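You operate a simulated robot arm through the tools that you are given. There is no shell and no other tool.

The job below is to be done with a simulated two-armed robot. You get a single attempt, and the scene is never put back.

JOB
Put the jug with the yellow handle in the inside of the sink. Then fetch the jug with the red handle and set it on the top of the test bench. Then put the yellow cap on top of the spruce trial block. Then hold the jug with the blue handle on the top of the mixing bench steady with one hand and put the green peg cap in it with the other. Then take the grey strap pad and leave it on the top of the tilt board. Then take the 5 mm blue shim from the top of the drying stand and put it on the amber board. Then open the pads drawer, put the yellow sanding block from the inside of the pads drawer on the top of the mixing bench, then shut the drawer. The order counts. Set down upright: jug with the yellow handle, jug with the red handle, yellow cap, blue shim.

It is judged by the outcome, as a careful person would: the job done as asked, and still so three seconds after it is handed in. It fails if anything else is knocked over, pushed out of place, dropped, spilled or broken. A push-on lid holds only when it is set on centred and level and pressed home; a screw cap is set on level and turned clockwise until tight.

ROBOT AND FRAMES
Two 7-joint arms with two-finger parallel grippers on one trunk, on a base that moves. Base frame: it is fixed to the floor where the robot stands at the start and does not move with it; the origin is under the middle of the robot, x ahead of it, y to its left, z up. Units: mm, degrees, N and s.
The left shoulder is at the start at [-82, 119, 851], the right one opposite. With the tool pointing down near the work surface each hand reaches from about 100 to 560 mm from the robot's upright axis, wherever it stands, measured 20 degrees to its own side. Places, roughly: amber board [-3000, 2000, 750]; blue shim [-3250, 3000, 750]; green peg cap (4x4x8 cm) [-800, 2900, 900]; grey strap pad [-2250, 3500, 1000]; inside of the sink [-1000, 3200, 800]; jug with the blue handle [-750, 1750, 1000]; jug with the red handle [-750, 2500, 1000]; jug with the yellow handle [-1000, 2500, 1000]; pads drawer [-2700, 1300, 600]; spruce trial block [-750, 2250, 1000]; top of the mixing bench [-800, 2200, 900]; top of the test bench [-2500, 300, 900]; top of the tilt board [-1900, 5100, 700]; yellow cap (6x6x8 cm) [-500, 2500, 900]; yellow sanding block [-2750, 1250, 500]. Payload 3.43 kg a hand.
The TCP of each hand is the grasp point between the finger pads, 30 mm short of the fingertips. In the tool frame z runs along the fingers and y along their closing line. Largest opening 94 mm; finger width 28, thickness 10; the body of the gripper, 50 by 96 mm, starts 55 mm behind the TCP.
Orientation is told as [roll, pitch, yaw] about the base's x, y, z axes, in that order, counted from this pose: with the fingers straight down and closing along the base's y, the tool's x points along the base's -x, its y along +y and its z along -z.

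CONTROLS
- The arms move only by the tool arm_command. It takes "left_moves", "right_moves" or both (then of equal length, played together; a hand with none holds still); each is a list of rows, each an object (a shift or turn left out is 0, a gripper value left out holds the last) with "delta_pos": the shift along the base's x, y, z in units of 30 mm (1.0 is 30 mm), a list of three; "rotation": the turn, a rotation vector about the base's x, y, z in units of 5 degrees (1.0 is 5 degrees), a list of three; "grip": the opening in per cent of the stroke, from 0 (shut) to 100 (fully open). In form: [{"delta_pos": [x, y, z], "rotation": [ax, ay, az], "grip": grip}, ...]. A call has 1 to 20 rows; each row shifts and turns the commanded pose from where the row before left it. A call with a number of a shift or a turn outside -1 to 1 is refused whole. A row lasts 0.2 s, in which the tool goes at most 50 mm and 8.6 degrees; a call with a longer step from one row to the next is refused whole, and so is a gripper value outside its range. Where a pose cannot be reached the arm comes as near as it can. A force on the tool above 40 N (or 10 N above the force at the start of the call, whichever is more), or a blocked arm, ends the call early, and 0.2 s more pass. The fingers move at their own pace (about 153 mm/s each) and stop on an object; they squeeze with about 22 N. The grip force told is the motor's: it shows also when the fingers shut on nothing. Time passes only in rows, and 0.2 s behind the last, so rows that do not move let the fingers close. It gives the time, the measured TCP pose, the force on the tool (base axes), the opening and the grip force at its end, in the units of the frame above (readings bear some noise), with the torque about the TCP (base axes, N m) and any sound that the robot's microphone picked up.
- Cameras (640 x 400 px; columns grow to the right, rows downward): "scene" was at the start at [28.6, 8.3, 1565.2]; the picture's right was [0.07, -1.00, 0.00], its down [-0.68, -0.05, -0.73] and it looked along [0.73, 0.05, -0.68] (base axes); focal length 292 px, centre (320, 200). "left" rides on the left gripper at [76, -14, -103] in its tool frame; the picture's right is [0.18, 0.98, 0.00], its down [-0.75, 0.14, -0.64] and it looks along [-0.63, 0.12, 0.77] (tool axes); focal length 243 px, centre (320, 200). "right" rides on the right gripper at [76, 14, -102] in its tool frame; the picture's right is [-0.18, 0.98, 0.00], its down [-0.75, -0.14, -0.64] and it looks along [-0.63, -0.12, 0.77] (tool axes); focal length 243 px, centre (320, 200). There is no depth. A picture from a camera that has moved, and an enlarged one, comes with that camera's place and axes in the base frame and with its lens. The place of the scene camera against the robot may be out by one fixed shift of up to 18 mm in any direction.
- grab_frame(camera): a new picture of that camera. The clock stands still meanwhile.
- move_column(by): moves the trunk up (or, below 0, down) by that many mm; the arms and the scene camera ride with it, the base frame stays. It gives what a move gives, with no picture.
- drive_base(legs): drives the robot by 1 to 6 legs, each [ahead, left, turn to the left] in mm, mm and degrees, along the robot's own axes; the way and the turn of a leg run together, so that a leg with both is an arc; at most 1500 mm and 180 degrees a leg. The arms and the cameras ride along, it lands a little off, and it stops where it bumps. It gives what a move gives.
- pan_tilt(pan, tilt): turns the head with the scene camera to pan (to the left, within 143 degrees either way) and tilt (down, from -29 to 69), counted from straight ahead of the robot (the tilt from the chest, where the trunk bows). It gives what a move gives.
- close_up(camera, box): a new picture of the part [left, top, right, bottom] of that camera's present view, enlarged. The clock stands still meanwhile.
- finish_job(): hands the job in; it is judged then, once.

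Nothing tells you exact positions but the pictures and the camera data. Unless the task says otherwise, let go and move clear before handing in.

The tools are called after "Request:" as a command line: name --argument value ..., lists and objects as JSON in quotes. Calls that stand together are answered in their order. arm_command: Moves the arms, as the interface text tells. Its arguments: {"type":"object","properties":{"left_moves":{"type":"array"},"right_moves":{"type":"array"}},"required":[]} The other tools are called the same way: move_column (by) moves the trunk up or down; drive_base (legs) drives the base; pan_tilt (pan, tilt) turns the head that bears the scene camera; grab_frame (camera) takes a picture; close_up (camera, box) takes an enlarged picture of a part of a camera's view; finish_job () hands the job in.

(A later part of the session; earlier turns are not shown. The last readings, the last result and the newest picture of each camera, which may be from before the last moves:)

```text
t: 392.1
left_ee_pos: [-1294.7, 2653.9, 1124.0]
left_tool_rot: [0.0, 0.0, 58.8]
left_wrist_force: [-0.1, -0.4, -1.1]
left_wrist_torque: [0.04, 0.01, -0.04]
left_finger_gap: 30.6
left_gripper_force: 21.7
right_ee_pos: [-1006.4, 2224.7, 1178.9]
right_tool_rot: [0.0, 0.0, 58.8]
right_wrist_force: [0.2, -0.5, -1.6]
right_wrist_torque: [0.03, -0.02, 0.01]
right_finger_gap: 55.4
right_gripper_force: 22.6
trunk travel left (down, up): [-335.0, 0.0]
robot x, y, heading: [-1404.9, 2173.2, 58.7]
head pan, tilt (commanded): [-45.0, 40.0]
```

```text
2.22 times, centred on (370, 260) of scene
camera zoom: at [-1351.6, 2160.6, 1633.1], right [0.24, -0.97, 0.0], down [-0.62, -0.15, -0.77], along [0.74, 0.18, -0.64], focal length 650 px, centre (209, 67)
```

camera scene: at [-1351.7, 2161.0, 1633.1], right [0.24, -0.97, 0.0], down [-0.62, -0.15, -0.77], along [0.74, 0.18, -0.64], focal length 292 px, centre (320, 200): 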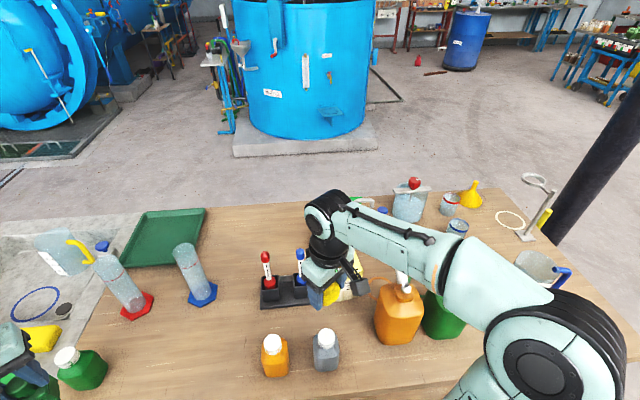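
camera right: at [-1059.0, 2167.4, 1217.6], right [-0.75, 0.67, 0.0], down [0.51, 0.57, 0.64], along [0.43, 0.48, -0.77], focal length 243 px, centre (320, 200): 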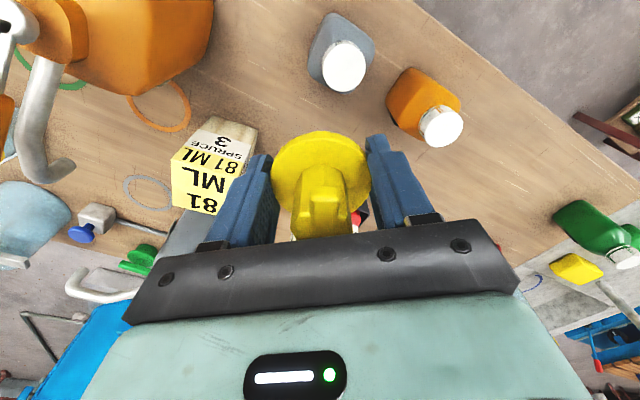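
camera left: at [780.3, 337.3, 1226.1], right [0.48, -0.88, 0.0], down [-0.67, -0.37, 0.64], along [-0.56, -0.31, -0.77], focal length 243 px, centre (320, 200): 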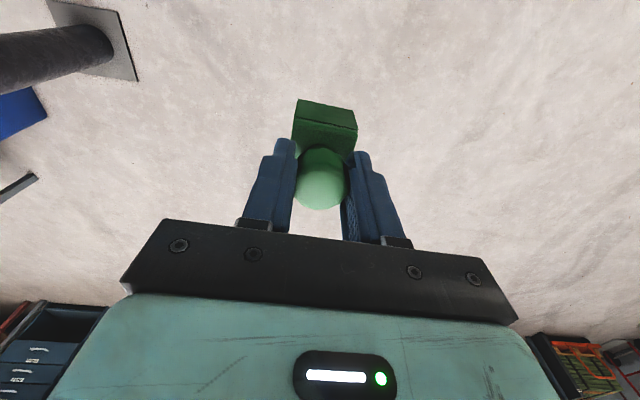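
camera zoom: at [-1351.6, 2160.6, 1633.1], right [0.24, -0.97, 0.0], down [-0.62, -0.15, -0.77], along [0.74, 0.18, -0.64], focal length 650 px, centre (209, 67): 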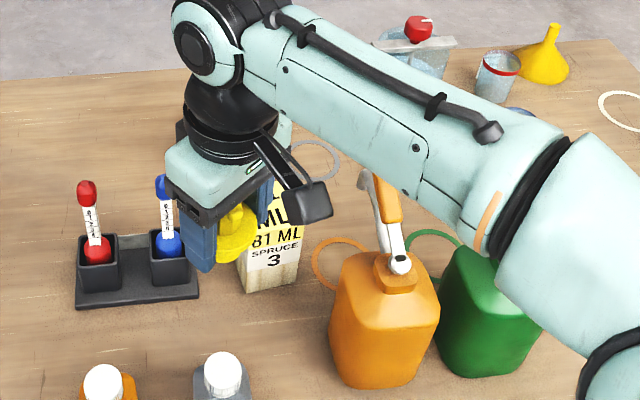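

On closer analysis the wrist rides ~176 mm above TCP, so the forearm stays well above the lever. The block's top centre computes to about (-827, 2210), z≈979. Move over it while turning the wrist back so the camera stalk stays clear.

Request:
arm_command --right_moves '[{"delta_pos": [0.746, -0.063, 0], "rotation": [0, 0, -1]}, {"delta_pos": [0.746, -0.063, 0], "rotation": [0, 0, -1]}, {"delta_pos": [0.746, -0.063, 0], "rotation": [0, 0, -1]}, {"delta_pos": [0.746, -0.063, 0], "rotation": [0, 0, -1]}, {"delta_pos": [0.746, -0.063, 0], "rotation": [0, 0, -1]}, {"delta_pos": [0.746, -0.063, 0], "rotation": [0, 0, -1]}, {"delta_pos": [0.746, -0.063, 0], "rotation": [0, 0, -1]}, {"delta_pos": [0.746, -0.063, 0], "rotation": [0, 0, -1]}, {"delta_pos": [0, 0, 0]}]'

Request:
grab_frame --camera "right"

Request:
close_up --camera "scene" --box '[250, 170, 490, 350]'

```text
t: 394.1
left_ee_pos: [-1294.2, 2652.7, 1123.9]
left_tool_rot: [0.0, 0.0, 58.8]
left_wrist_force: [0.4, 0.0, -1.0]
left_wrist_torque: [-0.02, -0.04, -0.03]
left_finger_gap: 31.1
left_gripper_force: 22.0
right_ee_pos: [-829.4, 2207.0, 1177.1]
right_tool_rot: [-0.1, -0.1, 18.9]
right_wrist_force: [-0.6, -0.9, -2.1]
right_wrist_torque: [0.01, 0.0, -0.01]
right_finger_gap: 55.3
right_gripper_force: 22.1
trunk travel left (down, up): [-335.0, 0.0]
robot x, y, heading: [-1399.0, 2173.9, 58.9]
head pan, tilt (commanded): [-45.0, 40.0]
```

```text
taken
camera right: at [-906.8, 2195.7, 1280.3], right [-0.14, 0.99, 0.0], down [0.76, 0.11, 0.64], along [0.64, 0.09, -0.77], focal length 243 px, centre (320, 200)
```

right: 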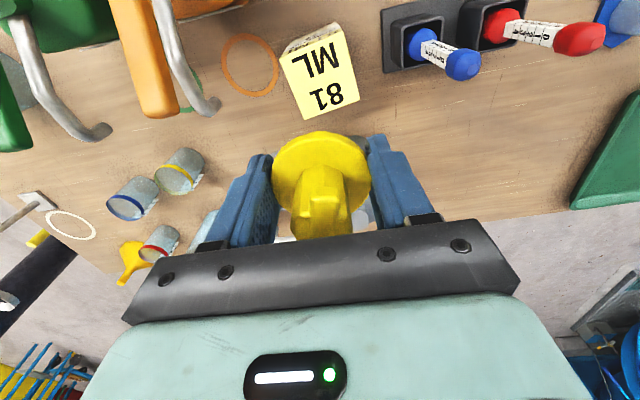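

```text
2.22 times, centred on (370, 260) of scene
camera zoom: at [-1352.1, 2160.5, 1633.1], right [0.24, -0.97, 0.0], down [-0.62, -0.15, -0.77], along [0.74, 0.18, -0.64], focal length 650 px, centre (209, 67)
```

zoom: 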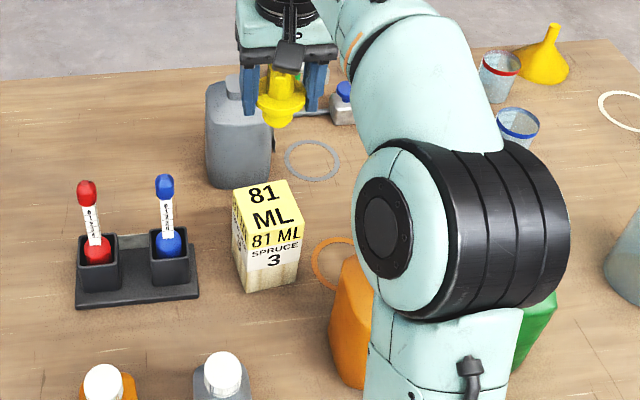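

Request:
close_up --camera "right" --box '[220, 0, 420, 160]'

```text
2.50 times, centred on (320, 80) of right
camera zoom: at [-906.8, 2195.7, 1280.3], right [-0.14, 0.99, 0.0], down [0.76, 0.11, 0.64], along [0.64, 0.09, -0.77], focal length 606 px, centre (320, 500)
```

zoom: 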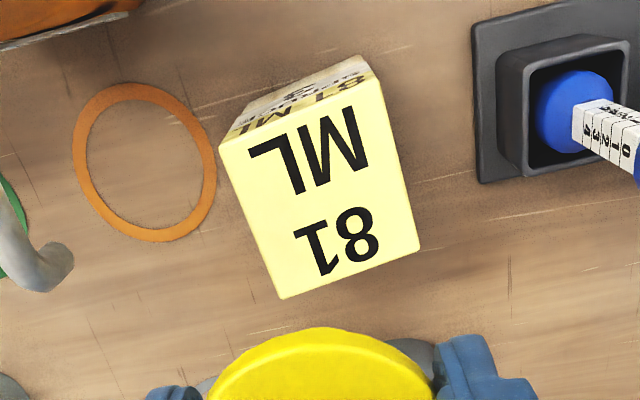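

Block top centre refined to (-835, 2208). Shift 8 mm back and lower the cap to just above the block.

Request:
arm_command --right_moves '[{"delta_pos": [-0.283, 0, 0]}, {"delta_pos": [0, 0, -0.8]}, {"delta_pos": [0, 0, -0.8]}, {"delta_pos": [0, 0, -0.8]}, {"delta_pos": [0, 0, -0.8]}, {"delta_pos": [0, 0, -0.7]}, {"delta_pos": [0, 0, 0]}]'

Request:
grab_frame --camera "right"

Request:
close_up --camera "scene" --box '[250, 170, 430, 320]'

```text
t: 395.7
left_ee_pos: [-1294.2, 2653.1, 1123.2]
left_tool_rot: [-0.1, -0.1, 58.8]
left_wrist_force: [0.5, 0.7, -1.0]
left_wrist_torque: [0.01, -0.01, -0.03]
left_finger_gap: 30.9
left_gripper_force: 21.8
right_ee_pos: [-834.5, 2208.8, 1058.4]
right_tool_rot: [0.0, 0.0, 18.7]
right_wrist_force: [0.0, 0.1, -1.2]
right_wrist_torque: [0.02, 0.01, 0.03]
right_finger_gap: 55.5
right_gripper_force: 21.3
trunk travel left (down, up): [-335.0, 0.0]
robot x, y, heading: [-1400.7, 2176.6, 58.9]
head pan, tilt (commanded): [-45.0, 40.0]
```

```text
taken
camera right: at [-911.9, 2197.9, 1161.4], right [-0.14, 0.99, 0.0], down [0.76, 0.11, 0.64], along [0.64, 0.09, -0.77], focal length 243 px, centre (320, 200)
```

right: 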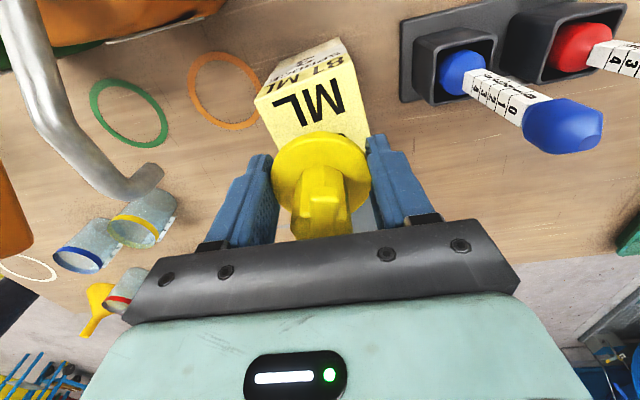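

```text
2.67 times, centred on (340, 245) of scene
camera zoom: at [-1351.8, 2160.6, 1633.1], right [0.24, -0.97, 0.0], down [-0.62, -0.15, -0.77], along [0.74, 0.18, -0.64], focal length 780 px, centre (267, 80)
```

zoom: 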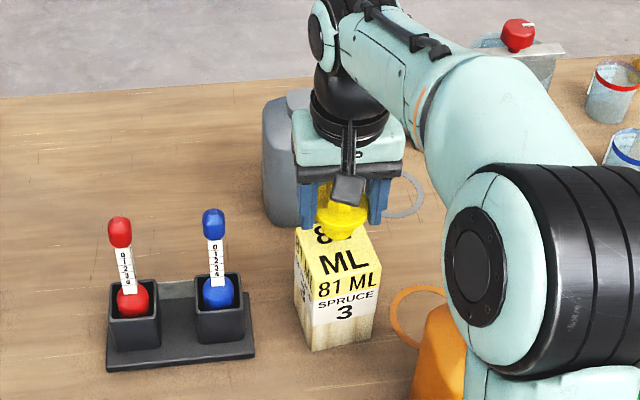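

Alignment looks good. Lower slowly to contact.

Request:
arm_command --right_moves '[{"delta_pos": [-0.1, -0.03, -0.15]}, {"delta_pos": [0, 0, -0.15]}, {"delta_pos": [0, 0, -0.15]}, {"delta_pos": [0, 0, 0]}]'

Request:
arm_command --right_moves '[{"delta_pos": [0, 0, -0.13]}, {"delta_pos": [0, 0, 0]}]'

Request:
arm_command --right_moves '[{"delta_pos": [0, 0, -0.1]}, {"delta_pos": [0, 0, 0]}]'

```text
t: 396.7
left_ee_pos: [-1293.8, 2654.1, 1123.9]
left_tool_rot: [0.0, 0.0, 58.8]
left_wrist_force: [-0.1, 0.3, -1.5]
left_wrist_torque: [0.02, 0.0, 0.03]
left_finger_gap: 30.9
left_gripper_force: 22.5
right_ee_pos: [-838.8, 2206.9, 1045.7]
right_tool_rot: [0.0, -0.1, 18.7]
right_wrist_force: [-0.2, -1.3, -0.7]
right_wrist_torque: [0.03, 0.0, 0.02]
right_finger_gap: 55.1
right_gripper_force: 22.0
trunk travel left (down, up): [-335.0, 0.0]
robot x, y, heading: [-1403.4, 2175.0, 58.6]
head pan, tilt (commanded): [-45.0, 40.0]
```

```text
t: 397.3
left_ee_pos: [-1295.2, 2654.0, 1123.3]
left_tool_rot: [0.0, 0.0, 58.9]
left_wrist_force: [0.3, 0.5, -0.5]
left_wrist_torque: [-0.01, -0.02, -0.05]
left_finger_gap: 31.0
left_gripper_force: 21.8
right_ee_pos: [-838.1, 2206.9, 1041.9]
right_tool_rot: [0.0, 0.0, 18.7]
right_wrist_force: [0.1, 0.3, -0.9]
right_wrist_torque: [-0.02, 0.03, -0.03]
right_finger_gap: 55.7
right_gripper_force: 22.4
trunk travel left (down, up): [-335.0, 0.0]
robot x, y, heading: [-1401.8, 2177.3, 59.0]
head pan, tilt (commanded): [-45.0, 40.0]
```

```text
t: 397.9
left_ee_pos: [-1296.2, 2653.0, 1123.5]
left_tool_rot: [0.0, 0.0, 58.8]
left_wrist_force: [1.0, 0.1, 0.3]
left_wrist_torque: [0.0, -0.04, 0.0]
left_finger_gap: 30.8
left_gripper_force: 21.9
right_ee_pos: [-837.3, 2207.4, 1038.6]
right_tool_rot: [0.0, -0.1, 18.8]
right_wrist_force: [1.1, -0.7, 5.2]
right_wrist_torque: [-0.06, -0.01, -0.03]
right_finger_gap: 55.5
right_gripper_force: 22.0
trunk travel left (down, up): [-335.0, 0.0]
robot x, y, heading: [-1399.9, 2180.2, 58.7]
head pan, tilt (commanded): [-45.0, 40.0]
```

Contact on the block (5 N). Check the picture, then open.

Request:
close_up --camera "scene" --box '[280, 190, 400, 300]'

Request:
grab_frame --camera "right"

```text
3.64 times, centred on (340, 245) of scene
camera zoom: at [-1352.2, 2160.5, 1633.1], right [0.24, -0.97, 0.0], down [-0.62, -0.15, -0.77], along [0.74, 0.18, -0.64], focal length 1063 px, centre (247, 36)
```

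zoom: 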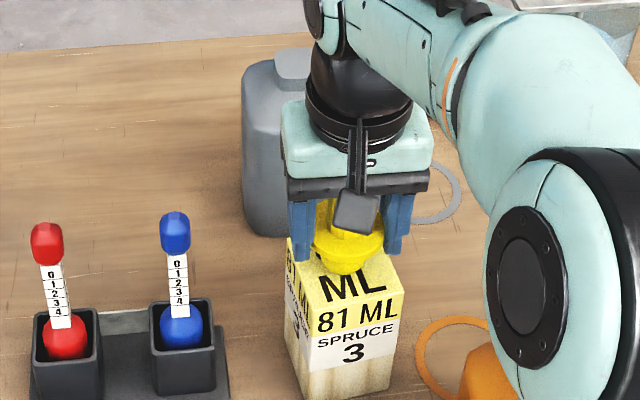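

```text
taken
camera right: at [-915.1, 2197.0, 1141.6], right [-0.14, 0.99, 0.0], down [0.76, 0.11, 0.64], along [0.64, 0.09, -0.76], focal length 243 px, centre (320, 200)
```

right: 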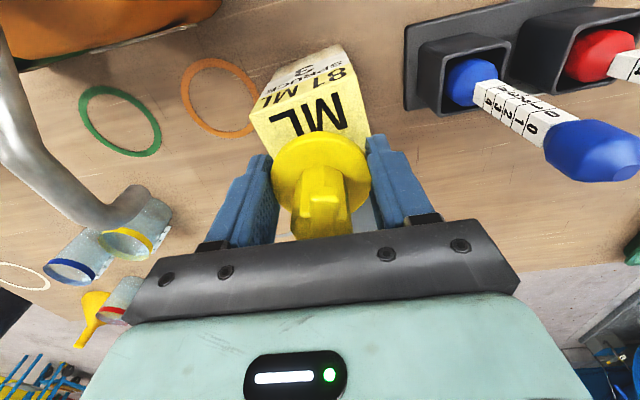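

Request:
arm_command --right_moves '[{"delta_pos": [0, 0, 0], "grip": 65}, {"delta_pos": [0, 0, 0], "grip": 80}, {"delta_pos": [0, 0, 0]}, {"delta_pos": [0, 0, 0]}]'

Request:
arm_command --right_moves '[{"delta_pos": [0, 0, 0.4]}, {"delta_pos": [0, 0, 0.6]}, {"delta_pos": [0, 0, 0.8]}, {"delta_pos": [0, 0, 1]}, {"delta_pos": [0, 0, 1]}, {"delta_pos": [0, 0, 1]}, {"delta_pos": [0, 0, 0]}]'

Request:
close_up --camera "scene" --box '[280, 190, 400, 300]'

Request:
grab_frame --camera "right"

```text
t: 398.9
left_ee_pos: [-1295.4, 2653.5, 1124.2]
left_tool_rot: [0.0, 0.0, 58.8]
left_wrist_force: [0.2, 0.3, -0.8]
left_wrist_torque: [-0.01, 0.0, 0.0]
left_finger_gap: 30.6
left_gripper_force: 21.9
right_ee_pos: [-837.2, 2208.1, 1038.6]
right_tool_rot: [0.0, 0.0, 18.9]
right_wrist_force: [0.3, 0.3, -0.7]
right_wrist_torque: [0.02, -0.01, -0.04]
right_finger_gap: 75.3
right_gripper_force: 0.2
trunk travel left (down, up): [-335.0, 0.0]
robot x, y, heading: [-1402.4, 2177.3, 59.0]
head pan, tilt (commanded): [-45.0, 40.0]
```

```text
t: 400.5
left_ee_pos: [-1294.5, 2653.7, 1123.7]
left_tool_rot: [0.0, 0.0, 58.8]
left_wrist_force: [-0.3, 0.1, -0.1]
left_wrist_torque: [0.02, -0.03, -0.04]
left_finger_gap: 30.6
left_gripper_force: 22.4
right_ee_pos: [-836.8, 2208.9, 1180.7]
right_tool_rot: [-0.1, -0.1, 18.9]
right_wrist_force: [0.1, -0.5, -0.1]
right_wrist_torque: [0.0, 0.0, 0.03]
right_finger_gap: 75.2
right_gripper_force: 0.0
trunk travel left (down, up): [-335.0, 0.0]
robot x, y, heading: [-1402.4, 2172.4, 58.7]
head pan, tilt (commanded): [-45.0, 40.0]
```

```text
3.64 times, centred on (340, 245) of scene
camera zoom: at [-1351.7, 2160.5, 1633.1], right [0.24, -0.97, 0.0], down [-0.62, -0.15, -0.77], along [0.74, 0.18, -0.64], focal length 1063 px, centre (247, 36)
```

zoom: 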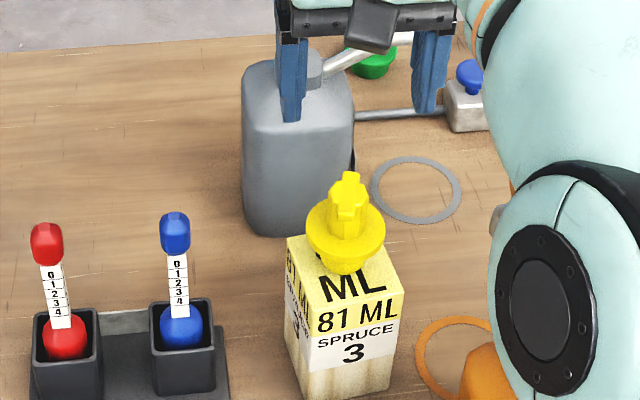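

```text
taken
camera right: at [-913.8, 2198.3, 1282.9], right [-0.14, 0.99, 0.0], down [0.76, 0.11, 0.64], along [0.64, 0.09, -0.77], focal length 243 px, centre (320, 200)
```

right: 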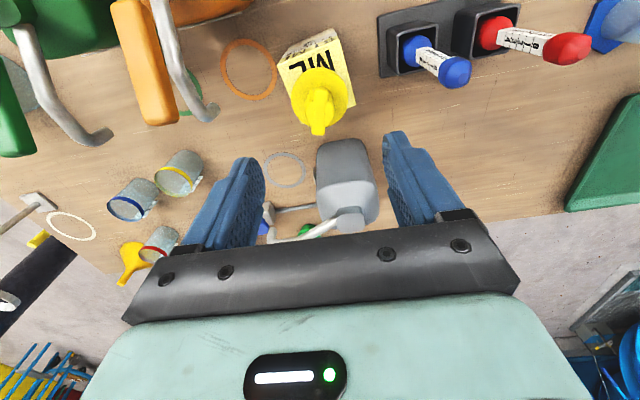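

The yellow cap stands on the spruce block. Now retract the right hand, back off, and turn to face the bench near the blue jug.

Request:
arm_command --right_moves '[{"delta_pos": [-0.94, 0.15, 0]}, {"delta_pos": [-0.94, 0.15, 0]}, {"delta_pos": [-0.94, 0.15, 0]}, {"delta_pos": [-0.94, 0.15, 0]}, {"delta_pos": [-0.94, 0.15, 0]}, {"delta_pos": [-0.94, 0.15, 0]}, {"delta_pos": [-0.94, 0.15, 0]}, {"delta_pos": [0, 0, 0]}]'

Request:
drive_base --legs '[[-330, 210, 0], [0, 0, -39.2]]'

Request:
drive_base --legs '[[0, -620, 0]]'

Request:
pan_tilt --pan 0 --tilt 40

Request:
grab_frame --camera "scene"

```text
t: 402.3
left_ee_pos: [-1295.3, 2653.7, 1125.1]
left_tool_rot: [0.0, 0.0, 58.8]
left_wrist_force: [0.4, 0.2, 0.3]
left_wrist_torque: [-0.01, -0.01, -0.03]
left_finger_gap: 30.8
left_gripper_force: 22.3
right_ee_pos: [-1036.9, 2238.1, 1182.2]
right_tool_rot: [-0.1, -0.2, 18.8]
right_wrist_force: [0.0, -0.5, 0.1]
right_wrist_torque: [-0.03, 0.02, 0.04]
right_finger_gap: 75.1
right_gripper_force: 0.0
trunk travel left (down, up): [-335.0, 0.0]
robot x, y, heading: [-1400.0, 2175.6, 58.8]
head pan, tilt (commanded): [-45.0, 40.0]
```

```text
t: 406.6
left_ee_pos: [-1363.0, 2305.1, 1124.3]
left_tool_rot: [0.0, -0.1, 19.2]
left_wrist_force: [0.2, -0.4, -0.5]
left_wrist_torque: [-0.02, 0.0, -0.01]
left_finger_gap: 30.7
left_gripper_force: 22.2
right_ee_pos: [-1428.8, 1821.1, 1182.5]
right_tool_rot: [0.0, -0.1, -20.6]
right_wrist_force: [-0.2, -0.8, 0.0]
right_wrist_torque: [-0.02, -0.01, -0.01]
right_finger_gap: 75.3
right_gripper_force: 0.1
trunk travel left (down, up): [-335.0, 0.0]
robot x, y, heading: [-1750.5, 2002.7, 19.3]
head pan, tilt (commanded): [-45.0, 40.0]
```

```text
t: 412.6
left_ee_pos: [-1157.3, 1719.7, 1124.7]
left_tool_rot: [-0.1, 0.0, 19.3]
left_wrist_force: [-0.8, -0.2, -0.2]
left_wrist_torque: [0.01, 0.0, 0.0]
left_finger_gap: 30.6
left_gripper_force: 22.0
right_ee_pos: [-1221.7, 1235.3, 1181.6]
right_tool_rot: [0.1, 0.0, -20.5]
right_wrist_force: [-0.6, 0.2, -0.1]
right_wrist_torque: [0.02, 0.01, 0.0]
right_finger_gap: 75.1
right_gripper_force: 0.1
trunk travel left (down, up): [-335.0, 0.0]
robot x, y, heading: [-1541.9, 1416.8, 19.6]
head pan, tilt (commanded): [-45.0, 40.0]
```

```text
t: 413.7
left_ee_pos: [-1158.4, 1719.4, 1123.6]
left_tool_rot: [0.0, 0.0, 19.5]
left_wrist_force: [-0.3, 0.3, -1.6]
left_wrist_torque: [0.01, 0.01, 0.0]
left_finger_gap: 30.4
left_gripper_force: 22.3
right_ee_pos: [-1220.9, 1235.3, 1182.3]
right_tool_rot: [0.0, -0.1, -20.5]
right_wrist_force: [0.0, 0.2, 0.0]
right_wrist_torque: [-0.02, -0.03, 0.01]
right_finger_gap: 75.2
right_gripper_force: 0.1
trunk travel left (down, up): [-335.0, 0.0]
robot x, y, heading: [-1539.8, 1415.7, 19.5]
head pan, tilt (commanded): [0.0, 40.0]
```

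```text
taken
camera scene: at [-1514.7, 1433.7, 1633.1], right [0.33, -0.94, 0.0], down [-0.61, -0.21, -0.77], along [0.72, 0.25, -0.64], focal length 292 px, centre (320, 200)
```

scene: 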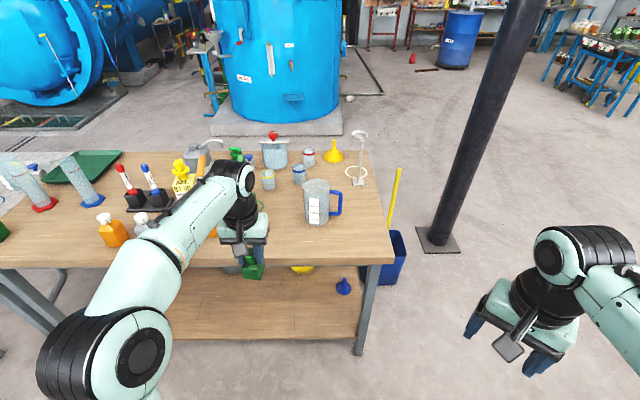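

The blue jug stands at about (-747, 1723) with its handle toward the south (my right). Drive in close, then plan to hold the handle with the right hand and insert the peg with the left.

Request:
drive_base --legs '[[383, 0, 0]]'

Request:
pan_tilt --pan -5 --tilt 50

Request:
grab_frame --camera "scene"

Request:
grab_frame --camera "left"

```text
t: 416.1
left_ee_pos: [-796.6, 1843.0, 1124.0]
left_tool_rot: [0.0, 0.0, 19.1]
left_wrist_force: [0.1, -0.6, -0.7]
left_wrist_torque: [-0.02, 0.01, 0.0]
left_finger_gap: 30.7
left_gripper_force: 21.9
right_ee_pos: [-863.0, 1358.4, 1182.0]
right_tool_rot: [0.1, 0.0, -20.9]
right_wrist_force: [-0.4, -0.3, 0.7]
right_wrist_torque: [-0.03, 0.02, 0.02]
right_finger_gap: 75.2
right_gripper_force: 0.0
trunk travel left (down, up): [-335.0, 0.0]
robot x, y, heading: [-1185.0, 1546.7, 19.2]
head pan, tilt (commanded): [0.0, 40.0]
```

```text
t: 416.8
left_ee_pos: [-795.9, 1844.6, 1124.2]
left_tool_rot: [0.0, 0.0, 19.1]
left_wrist_force: [-1.2, -0.7, 0.5]
left_wrist_torque: [0.01, 0.0, -0.04]
left_finger_gap: 30.5
left_gripper_force: 21.7
right_ee_pos: [-862.3, 1360.3, 1183.0]
right_tool_rot: [0.0, -0.2, -20.9]
right_wrist_force: [-0.1, 0.7, 0.4]
right_wrist_torque: [-0.02, -0.02, 0.03]
right_finger_gap: 75.2
right_gripper_force: 0.0
trunk travel left (down, up): [-335.0, 0.0]
robot x, y, heading: [-1182.7, 1540.4, 19.2]
head pan, tilt (commanded): [-5.0, 50.0]
```

```text
taken
camera scene: at [-1159.7, 1551.0, 1619.0], right [0.24, -0.97, 0.0], down [-0.74, -0.19, -0.64], along [0.62, 0.16, -0.77], focal length 292 px, centre (320, 200)
```

scene: 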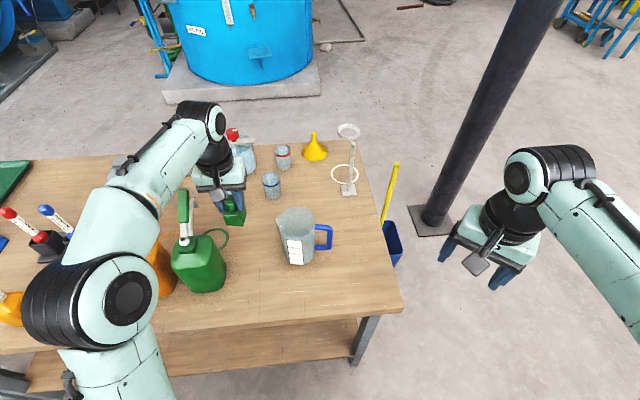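

```text
taken
camera left: at [-863.0, 1806.4, 1226.2], right [-0.5, 0.87, 0.0], down [0.67, 0.38, 0.64], along [0.56, 0.32, -0.77], focal length 243 px, centre (320, 200)
```

left: 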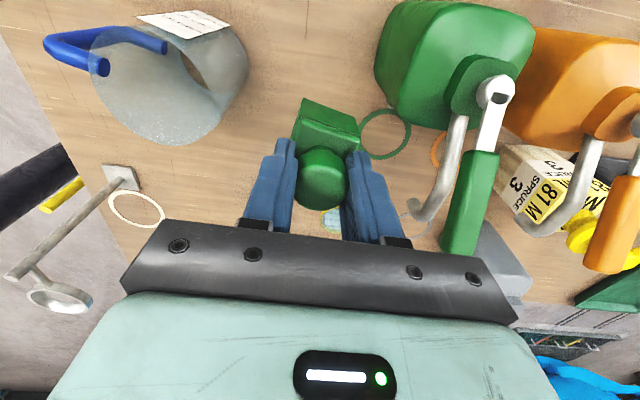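

Request:
close_up --camera "left" --box '[20, 0, 280, 162]'

Request:
close_up --camera "scene" --box '[240, 170, 380, 290]'

```text
2.46 times, centred on (150, 81) of left
camera zoom: at [-863.0, 1806.4, 1226.2], right [-0.5, 0.87, 0.0], down [0.67, 0.38, 0.64], along [0.56, 0.32, -0.77], focal length 597 px, centre (738, 493)
```

zoom: 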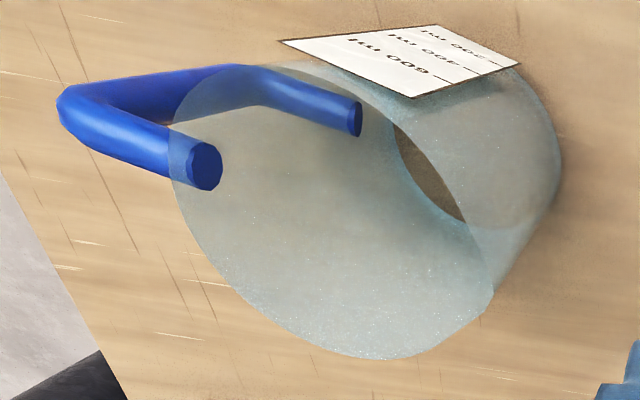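

```text
3.33 times, centred on (310, 230) of scene
camera zoom: at [-1159.7, 1551.0, 1619.0], right [0.24, -0.97, 0.0], down [-0.74, -0.19, -0.64], along [0.62, 0.16, -0.77], focal length 975 px, centre (353, 100)
```

zoom: 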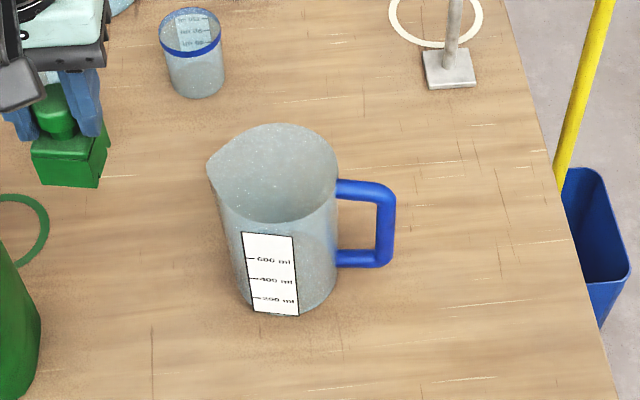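

Blue jug centre is about (-735, 1713), handle pointing roughly heading -80°. I'll bring the right hand to the south side of the handle, turning its wrist so it can straddle the handle bar, then tilt it away from the jug's mouth.

Request:
arm_command --right_moves '[{"delta_pos": [0.2, 0.2, 0], "rotation": [0, 0, 1]}, {"delta_pos": [0.2, 0.2, 0], "rotation": [0, 0, 1]}, {"delta_pos": [0.2, 0.2, 0], "rotation": [0, 0, 1]}, {"delta_pos": [0.2, 0.2, 0], "rotation": [0, 0, 1]}, {"delta_pos": [0.2, 0.2, 0], "rotation": [0, 0, 1]}, {"delta_pos": [0.2, 0.2, 0], "rotation": [0, 0, 1]}, {"delta_pos": [0.2, 0.2, 0], "rotation": [0, 0, 1]}, {"delta_pos": [0.2, 0.2, 0], "rotation": [0, 0, 1]}, {"delta_pos": [0.2, 0.2, 0], "rotation": [0, 0, 1]}, {"delta_pos": [0.2, 0.2, 0], "rotation": [0, 0, 1]}, {"delta_pos": [0.2, 0.2, 0], "rotation": [0, 0, 1]}, {"delta_pos": [0.2, 0.2, 0], "rotation": [0, 0, 1]}]'

Request:
arm_command --right_moves '[{"delta_pos": [0.2, 0.25, -0.2], "rotation": [0, 0, 1]}, {"delta_pos": [0.2, 0.25, -0.2], "rotation": [0, 0, 1]}, {"delta_pos": [0.2, 0.25, -0.2], "rotation": [0, 0, 1]}, {"delta_pos": [0.2, 0.25, -0.2], "rotation": [0, 0, 1]}, {"delta_pos": [0.2, 0.25, -0.2], "rotation": [0, 0, 1]}, {"delta_pos": [0.2, 0.25, -0.2], "rotation": [0, 0, 1]}, {"delta_pos": [0.2, 0.25, -0.2], "rotation": [0, 0, 1]}, {"delta_pos": [0.2, 0.25, -0.2], "rotation": [0, 0, 1]}, {"delta_pos": [0.2, 0.25, -0.2], "rotation": [0, 0, 1]}, {"delta_pos": [0.2, 0.25, -0.2], "rotation": [0, 0, 1]}, {"delta_pos": [0.2, 0.25, -0.2], "rotation": [0, 0, 1]}, {"delta_pos": [0, 0.25, -0.2], "rotation": [0, 0, 1]}, {"delta_pos": [0, 0, 0]}]'

Request:
grab_frame --camera "right"

Request:
grab_frame --camera "scene"

```text
t: 419.4
left_ee_pos: [-796.0, 1844.0, 1123.7]
left_tool_rot: [0.0, 0.0, 19.2]
left_wrist_force: [0.4, -0.1, -0.2]
left_wrist_torque: [0.04, -0.01, 0.0]
left_finger_gap: 30.7
left_gripper_force: 22.2
right_ee_pos: [-791.6, 1431.0, 1182.7]
right_tool_rot: [0.0, -0.1, 39.3]
right_wrist_force: [-0.1, -0.4, -0.3]
right_wrist_torque: [-0.03, -0.02, 0.0]
right_finger_gap: 75.1
right_gripper_force: 0.0
trunk travel left (down, up): [-335.0, 0.0]
robot x, y, heading: [-1179.6, 1544.0, 19.3]
head pan, tilt (commanded): [-5.0, 50.0]
```

```text
t: 422.2
left_ee_pos: [-795.6, 1843.8, 1124.9]
left_tool_rot: [0.0, 0.0, 19.2]
left_wrist_force: [0.6, -0.5, -0.1]
left_wrist_torque: [0.02, -0.02, -0.03]
left_finger_gap: 30.3
left_gripper_force: 22.1
right_ee_pos: [-723.8, 1520.5, 1111.2]
right_tool_rot: [0.1, -0.2, 99.1]
right_wrist_force: [0.6, -0.1, 0.4]
right_wrist_torque: [-0.03, 0.02, -0.02]
right_finger_gap: 75.1
right_gripper_force: 0.1
trunk travel left (down, up): [-335.0, 0.0]
robot x, y, heading: [-1184.6, 1543.4, 19.0]
head pan, tilt (commanded): [-5.0, 50.0]
```

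```text
taken
camera right: at [-725.3, 1443.2, 1214.0], right [-1.0, 0.02, 0.0], down [0.02, 0.77, 0.64], along [0.01, 0.64, -0.77], focal length 243 px, centre (320, 200)
```

right: 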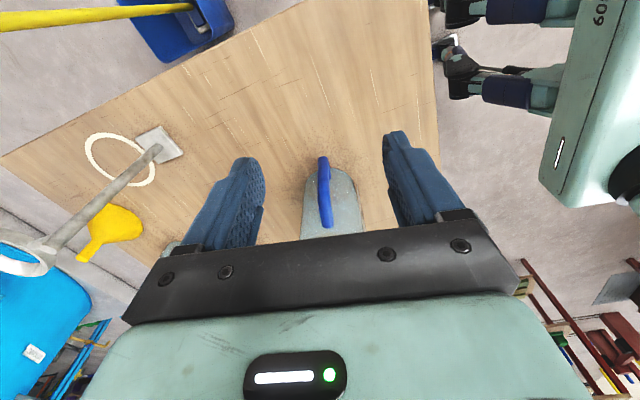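

```text
taken
camera scene: at [-1160.0, 1550.7, 1618.9], right [0.24, -0.97, 0.0], down [-0.74, -0.19, -0.64], along [0.62, 0.16, -0.77], focal length 292 px, centre (320, 200)
```

scene: 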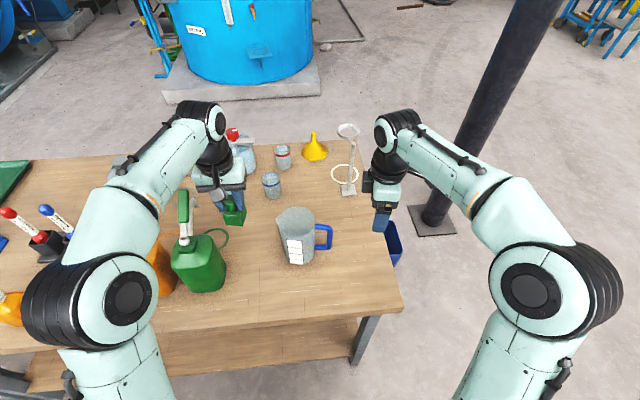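

The handle is nearly in the plane between the fingers. Zoom to measure it.

Request:
close_up --camera "right" --box '[260, 130, 390, 240]'

```text
3.64 times, centred on (325, 185) of right
camera zoom: at [-725.3, 1443.2, 1214.0], right [-1.0, 0.02, 0.0], down [0.02, 0.77, 0.64], along [0.01, 0.64, -0.77], focal length 882 px, centre (302, 254)
```

zoom: 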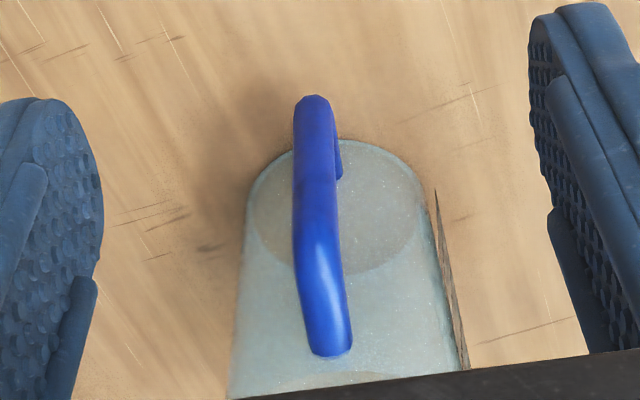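

The handle's vertical bar is at about (-725, 1635), top z≈985. Tilt the right gripper 30° (wrist leaning south) while moving to a pre-grasp point.

Request:
arm_command --right_moves '[{"delta_pos": [0, 0.3, -0.3], "rotation": [0.988, 0.156, 0]}, {"delta_pos": [0, 0.3, -0.3], "rotation": [0.988, 0.156, 0]}, {"delta_pos": [0, 0.3, -0.3], "rotation": [0.988, 0.156, 0]}, {"delta_pos": [0, 0.3, -0.3], "rotation": [0.988, 0.156, 0]}, {"delta_pos": [0, 0.3, -0.3], "rotation": [0.988, 0.156, 0]}, {"delta_pos": [0, 0.3, -0.3], "rotation": [0.988, 0.156, 0]}, {"delta_pos": [0, 0, 0]}]'

Request:
grab_frame --camera "right"

Request:
grab_frame --camera "scene"

```text
t: 423.8
left_ee_pos: [-796.4, 1843.7, 1124.6]
left_tool_rot: [0.0, 0.1, 19.1]
left_wrist_force: [0.9, -0.1, -1.3]
left_wrist_torque: [-0.02, 0.0, -0.01]
left_finger_gap: 30.1
left_gripper_force: 21.7
right_ee_pos: [-727.3, 1575.4, 1055.6]
right_tool_rot: [-0.1, -30.0, 99.1]
right_wrist_force: [-0.2, -0.3, 0.0]
right_wrist_torque: [0.02, 0.0, -0.01]
right_finger_gap: 75.3
right_gripper_force: 0.0
trunk travel left (down, up): [-335.0, 0.0]
robot x, y, heading: [-1185.9, 1545.9, 19.2]
head pan, tilt (commanded): [-5.0, 50.0]
```

```text
taken
camera right: at [-722.2, 1457.6, 1106.0], right [-1.0, 0.0, 0.09], down [0.09, 0.35, 0.93], along [-0.03, 0.94, -0.35], focal length 243 px, centre (320, 200)
```

right: 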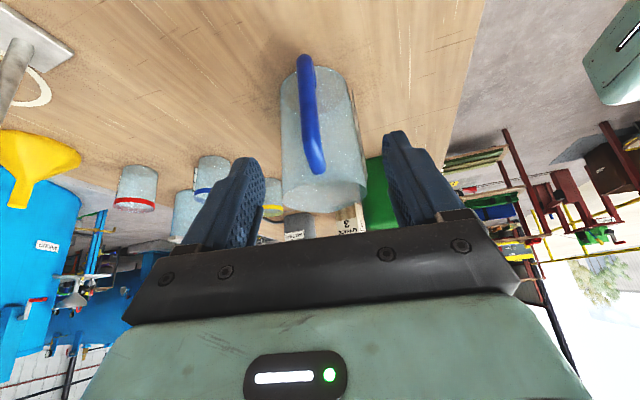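

```text
taken
camera scene: at [-1160.0, 1551.0, 1618.9], right [0.24, -0.97, 0.0], down [-0.74, -0.19, -0.64], along [0.62, 0.16, -0.77], focal length 292 px, centre (320, 200)
```

scene: 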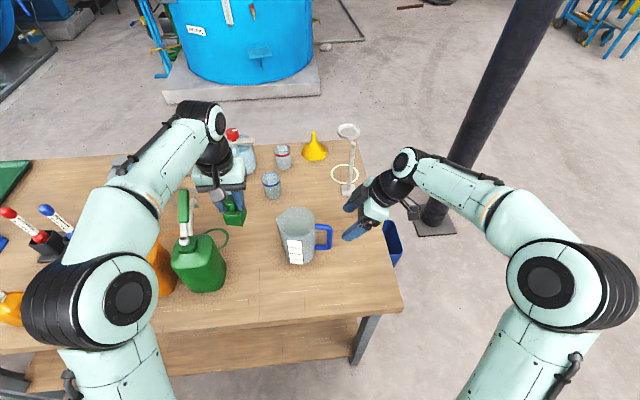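

Request:
close_up --camera "right" --box '[250, 40, 390, 210]'

Request:
close_up --camera "scene" --box '[260, 170, 420, 290]'

```text
2.35 times, centred on (320, 125) of right
camera zoom: at [-722.2, 1457.6, 1106.0], right [-1.0, 0.0, 0.09], down [0.09, 0.35, 0.93], along [-0.03, 0.94, -0.35], focal length 571 px, centre (320, 376)
```

zoom: 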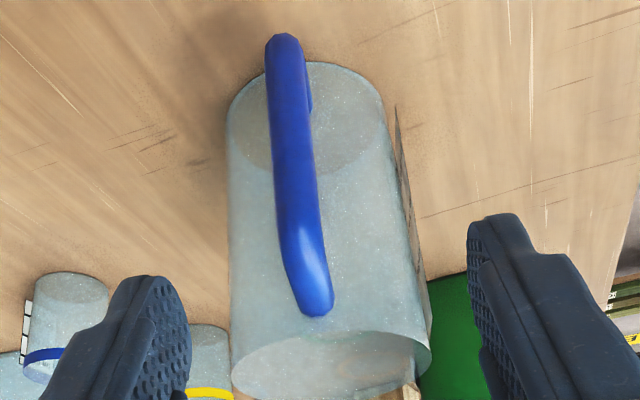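

```text
3.33 times, centred on (340, 230) of scene
camera zoom: at [-1160.0, 1551.0, 1618.9], right [0.24, -0.97, 0.0], down [-0.74, -0.19, -0.64], along [0.62, 0.16, -0.77], focal length 975 px, centre (253, 100)
```

zoom: 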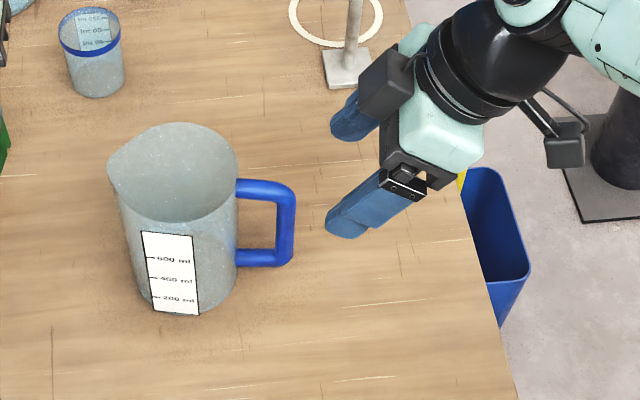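

Advance along the tool axis so the fingers straddle the handle bar, then check.

Request:
arm_command --right_moves '[{"delta_pos": [0.007, 0.48, -0.755]}, {"delta_pos": [0.007, 0.48, -0.755]}, {"delta_pos": [0.007, 0.48, -0.755]}, {"delta_pos": [0.007, 0.4, -0.6]}, {"delta_pos": [0, 0, 0]}]'

Request:
grab_frame --camera "right"

Request:
close_up --camera "scene" --box '[260, 170, 420, 290]'

```text
t: 425.0
left_ee_pos: [-795.5, 1844.2, 1123.7]
left_tool_rot: [0.0, 0.0, 19.2]
left_wrist_force: [-1.1, -0.4, 0.0]
left_wrist_torque: [0.02, 0.02, 0.0]
left_finger_gap: 30.4
left_gripper_force: 21.9
right_ee_pos: [-725.8, 1632.1, 970.4]
right_tool_rot: [-0.1, -30.0, 99.2]
right_wrist_force: [-0.2, -0.9, -0.6]
right_wrist_torque: [0.06, 0.0, 0.01]
right_finger_gap: 75.2
right_gripper_force: 0.0
trunk travel left (down, up): [-335.0, 0.0]
robot x, y, heading: [-1180.8, 1547.2, 19.5]
head pan, tilt (commanded): [-5.0, 50.0]
```

```text
taken
camera right: at [-720.5, 1514.6, 1021.4], right [-1.0, 0.0, 0.09], down [0.09, 0.35, 0.93], along [-0.03, 0.94, -0.35], focal length 243 px, centre (320, 200)
```

right: 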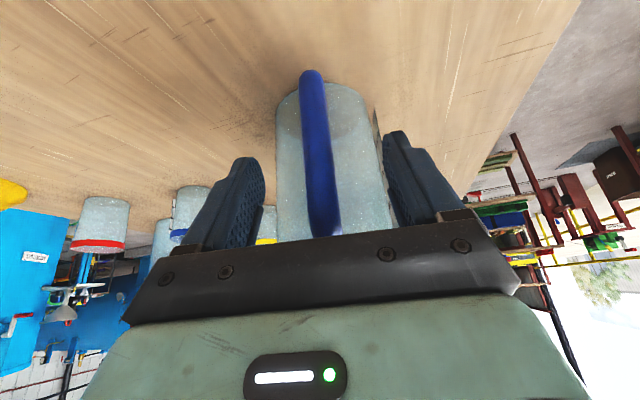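

```text
3.33 times, centred on (340, 230) of scene
camera zoom: at [-1160.1, 1550.6, 1618.9], right [0.24, -0.97, 0.0], down [-0.74, -0.19, -0.64], along [0.62, 0.16, -0.77], focal length 975 px, centre (253, 100)
```

zoom: 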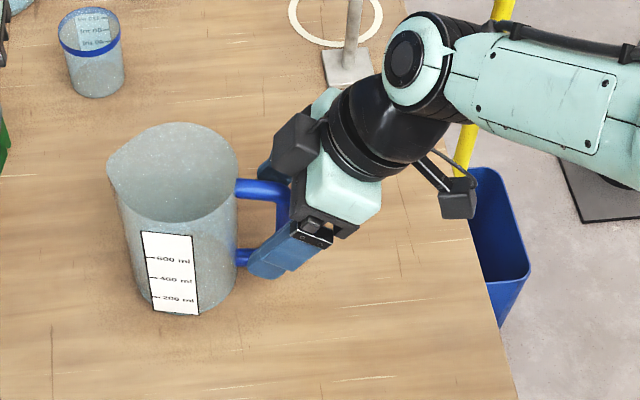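

The handle bar is centred between the fingers. Close gently.

Request:
arm_command --right_moves '[{"delta_pos": [0, 0, 0], "grip": 30}, {"delta_pos": [0, 0, 0], "grip": 22}, {"delta_pos": [0, 0, 0], "grip": 15}, {"delta_pos": [0, 0, 0], "grip": 0}, {"delta_pos": [0, 0, 0]}, {"delta_pos": [0, 0, 0]}]'

Request:
close_up --camera "scene" --box '[260, 170, 420, 290]'

Request:
close_up --camera "left" --box '[20, 0, 280, 162]'

```text
t: 426.4
left_ee_pos: [-795.0, 1844.3, 1125.1]
left_tool_rot: [0.0, 0.0, 19.1]
left_wrist_force: [-0.1, -0.5, 0.4]
left_wrist_torque: [0.0, -0.02, 0.0]
left_finger_gap: 30.3
left_gripper_force: 21.4
right_ee_pos: [-724.8, 1632.2, 972.0]
right_tool_rot: [-0.2, -30.1, 99.2]
right_wrist_force: [-0.4, -0.1, 0.2]
right_wrist_torque: [-0.03, -0.04, -0.02]
right_finger_gap: 19.2
right_gripper_force: 22.0
trunk travel left (down, up): [-335.0, 0.0]
robot x, y, heading: [-1180.9, 1541.3, 18.9]
head pan, tilt (commanded): [-5.0, 50.0]
```

```text
3.33 times, centred on (340, 230) of scene
camera zoom: at [-1159.9, 1550.9, 1618.9], right [0.24, -0.97, 0.0], down [-0.74, -0.19, -0.64], along [0.62, 0.16, -0.77], focal length 975 px, centre (253, 100)
```

zoom: 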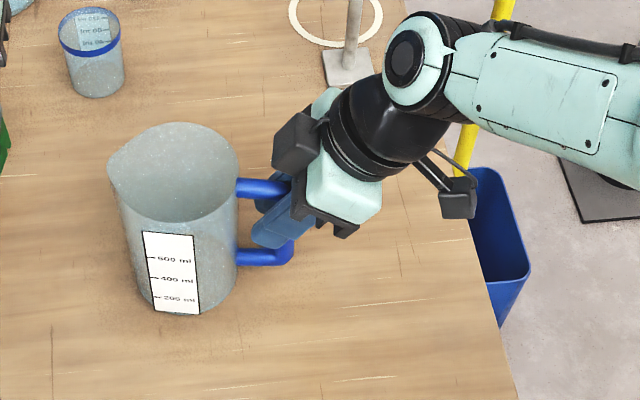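

```text
2.46 times, centred on (150, 81) of left
camera zoom: at [-863.2, 1806.3, 1226.2], right [-0.5, 0.87, 0.0], down [0.67, 0.38, 0.64], along [0.56, 0.32, -0.77], focal length 597 px, centre (738, 493)
```

zoom: 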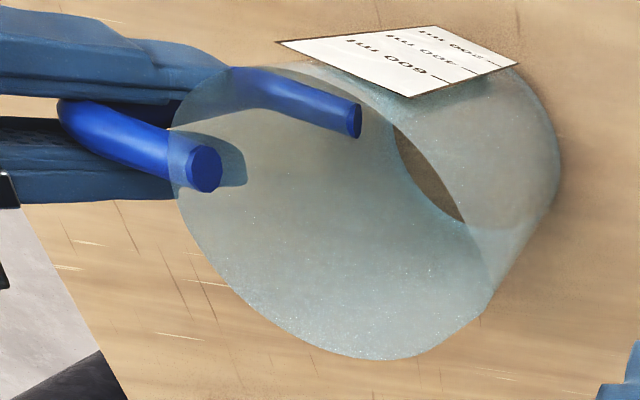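

The handle is held (19 mm bar, jug unmoved). Now bring the peg in the left hand above the jug's mouth centre (-734, 1713).

Request:
arm_command --left_moves '[{"delta_pos": [0.407, -0.873, 0]}, {"delta_pos": [0.407, -0.873, 0]}, {"delta_pos": [0.407, -0.873, 0]}, {"delta_pos": [0.407, -0.873, 0]}, {"delta_pos": [0.407, -0.873, 0]}, {"delta_pos": [0, 0, 0]}]'

Request:
grab_frame --camera "left"

Request:
grab_frame --camera "scene"

```text
t: 427.8
left_ee_pos: [-733.9, 1715.1, 1126.0]
left_tool_rot: [-0.1, 0.0, 19.1]
left_wrist_force: [-0.3, 0.2, -1.1]
left_wrist_torque: [0.01, 0.02, 0.0]
left_finger_gap: 30.2
left_gripper_force: 22.1
right_ee_pos: [-726.1, 1632.8, 971.0]
right_tool_rot: [-0.1, -30.0, 99.2]
right_wrist_force: [-0.6, -0.2, 0.1]
right_wrist_torque: [0.0, 0.0, -0.01]
right_finger_gap: 19.3
right_gripper_force: 22.0
trunk travel left (down, up): [-335.0, 0.0]
robot x, y, heading: [-1185.0, 1544.6, 19.2]
head pan, tilt (commanded): [-5.0, 50.0]
```

```text
taken
camera left: at [-801.4, 1676.4, 1226.5], right [-0.5, 0.87, 0.0], down [0.67, 0.38, 0.64], along [0.56, 0.32, -0.77], focal length 243 px, centre (320, 200)
```

left: 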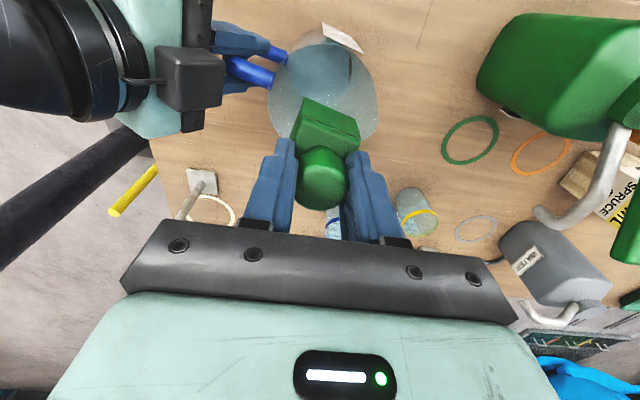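

```text
taken
camera scene: at [-1160.2, 1551.3, 1618.9], right [0.24, -0.97, 0.0], down [-0.74, -0.19, -0.64], along [0.62, 0.16, -0.77], focal length 292 px, centre (320, 200)
```

scene: 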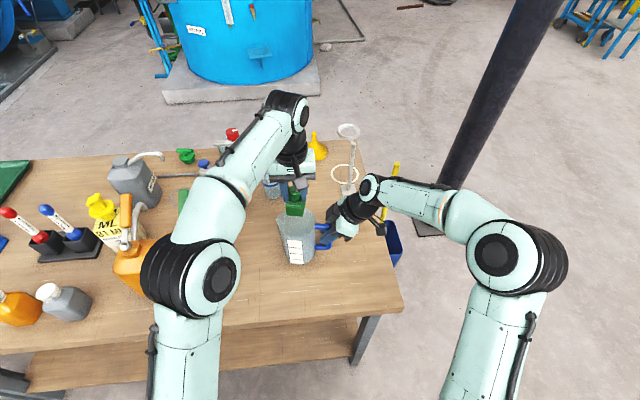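

The peg is over the mouth. Shift 6 mm north for clearance to the right gripper and lower halfway, then check.

Request:
arm_command --left_moves '[{"delta_pos": [-0.07, 0.2, 0]}, {"delta_pos": [0, 0, -0.6]}, {"delta_pos": [0, 0, -0.6]}, {"delta_pos": [0, 0, -0.6]}, {"delta_pos": [0, 0, -0.6]}, {"delta_pos": [0, 0, 0]}]'

Request:
grab_frame --camera "left"

Request:
close_up --camera "scene" --box '[240, 120, 400, 280]'

```text
t: 429.2
left_ee_pos: [-736.2, 1717.4, 1051.6]
left_tool_rot: [0.0, 0.0, 19.1]
left_wrist_force: [0.0, -0.3, -1.2]
left_wrist_torque: [0.01, 0.01, -0.03]
left_finger_gap: 30.2
left_gripper_force: 22.3
right_ee_pos: [-723.6, 1631.8, 972.3]
right_tool_rot: [-0.1, -30.1, 99.2]
right_wrist_force: [1.3, 0.6, -0.5]
right_wrist_torque: [-0.05, -0.03, 0.0]
right_finger_gap: 19.5
right_gripper_force: 22.2
trunk travel left (down, up): [-335.0, 0.0]
robot x, y, heading: [-1186.1, 1541.5, 19.3]
head pan, tilt (commanded): [-5.0, 50.0]
```

```text
taken
camera left: at [-804.4, 1680.3, 1153.7], right [-0.5, 0.87, 0.0], down [0.67, 0.38, 0.64], along [0.56, 0.32, -0.77], focal length 243 px, centre (320, 200)
```

left: 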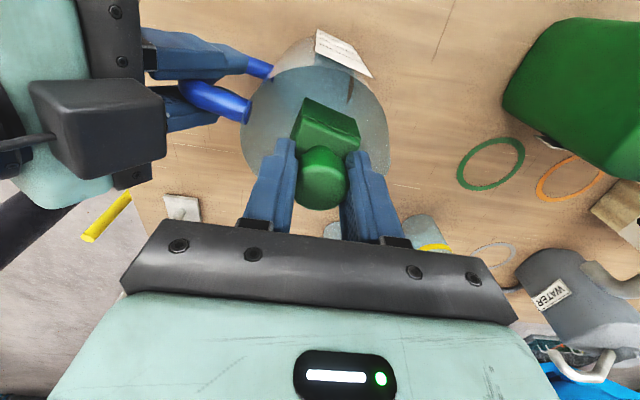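

```text
2.50 times, centred on (320, 200) of scene
camera zoom: at [-1159.9, 1550.8, 1618.9], right [0.24, -0.97, 0.0], down [-0.74, -0.19, -0.64], along [0.62, 0.16, -0.77], focal length 731 px, centre (320, 200)
```

zoom: 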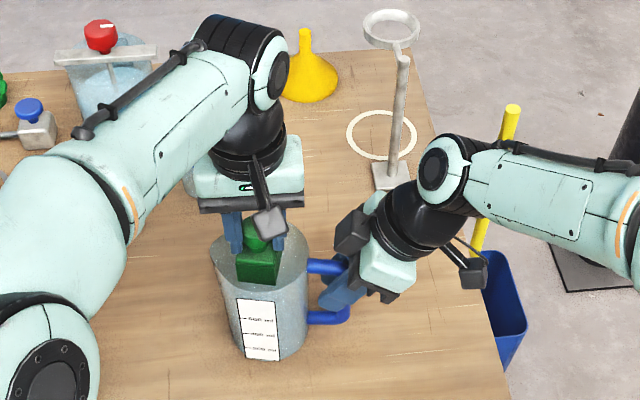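

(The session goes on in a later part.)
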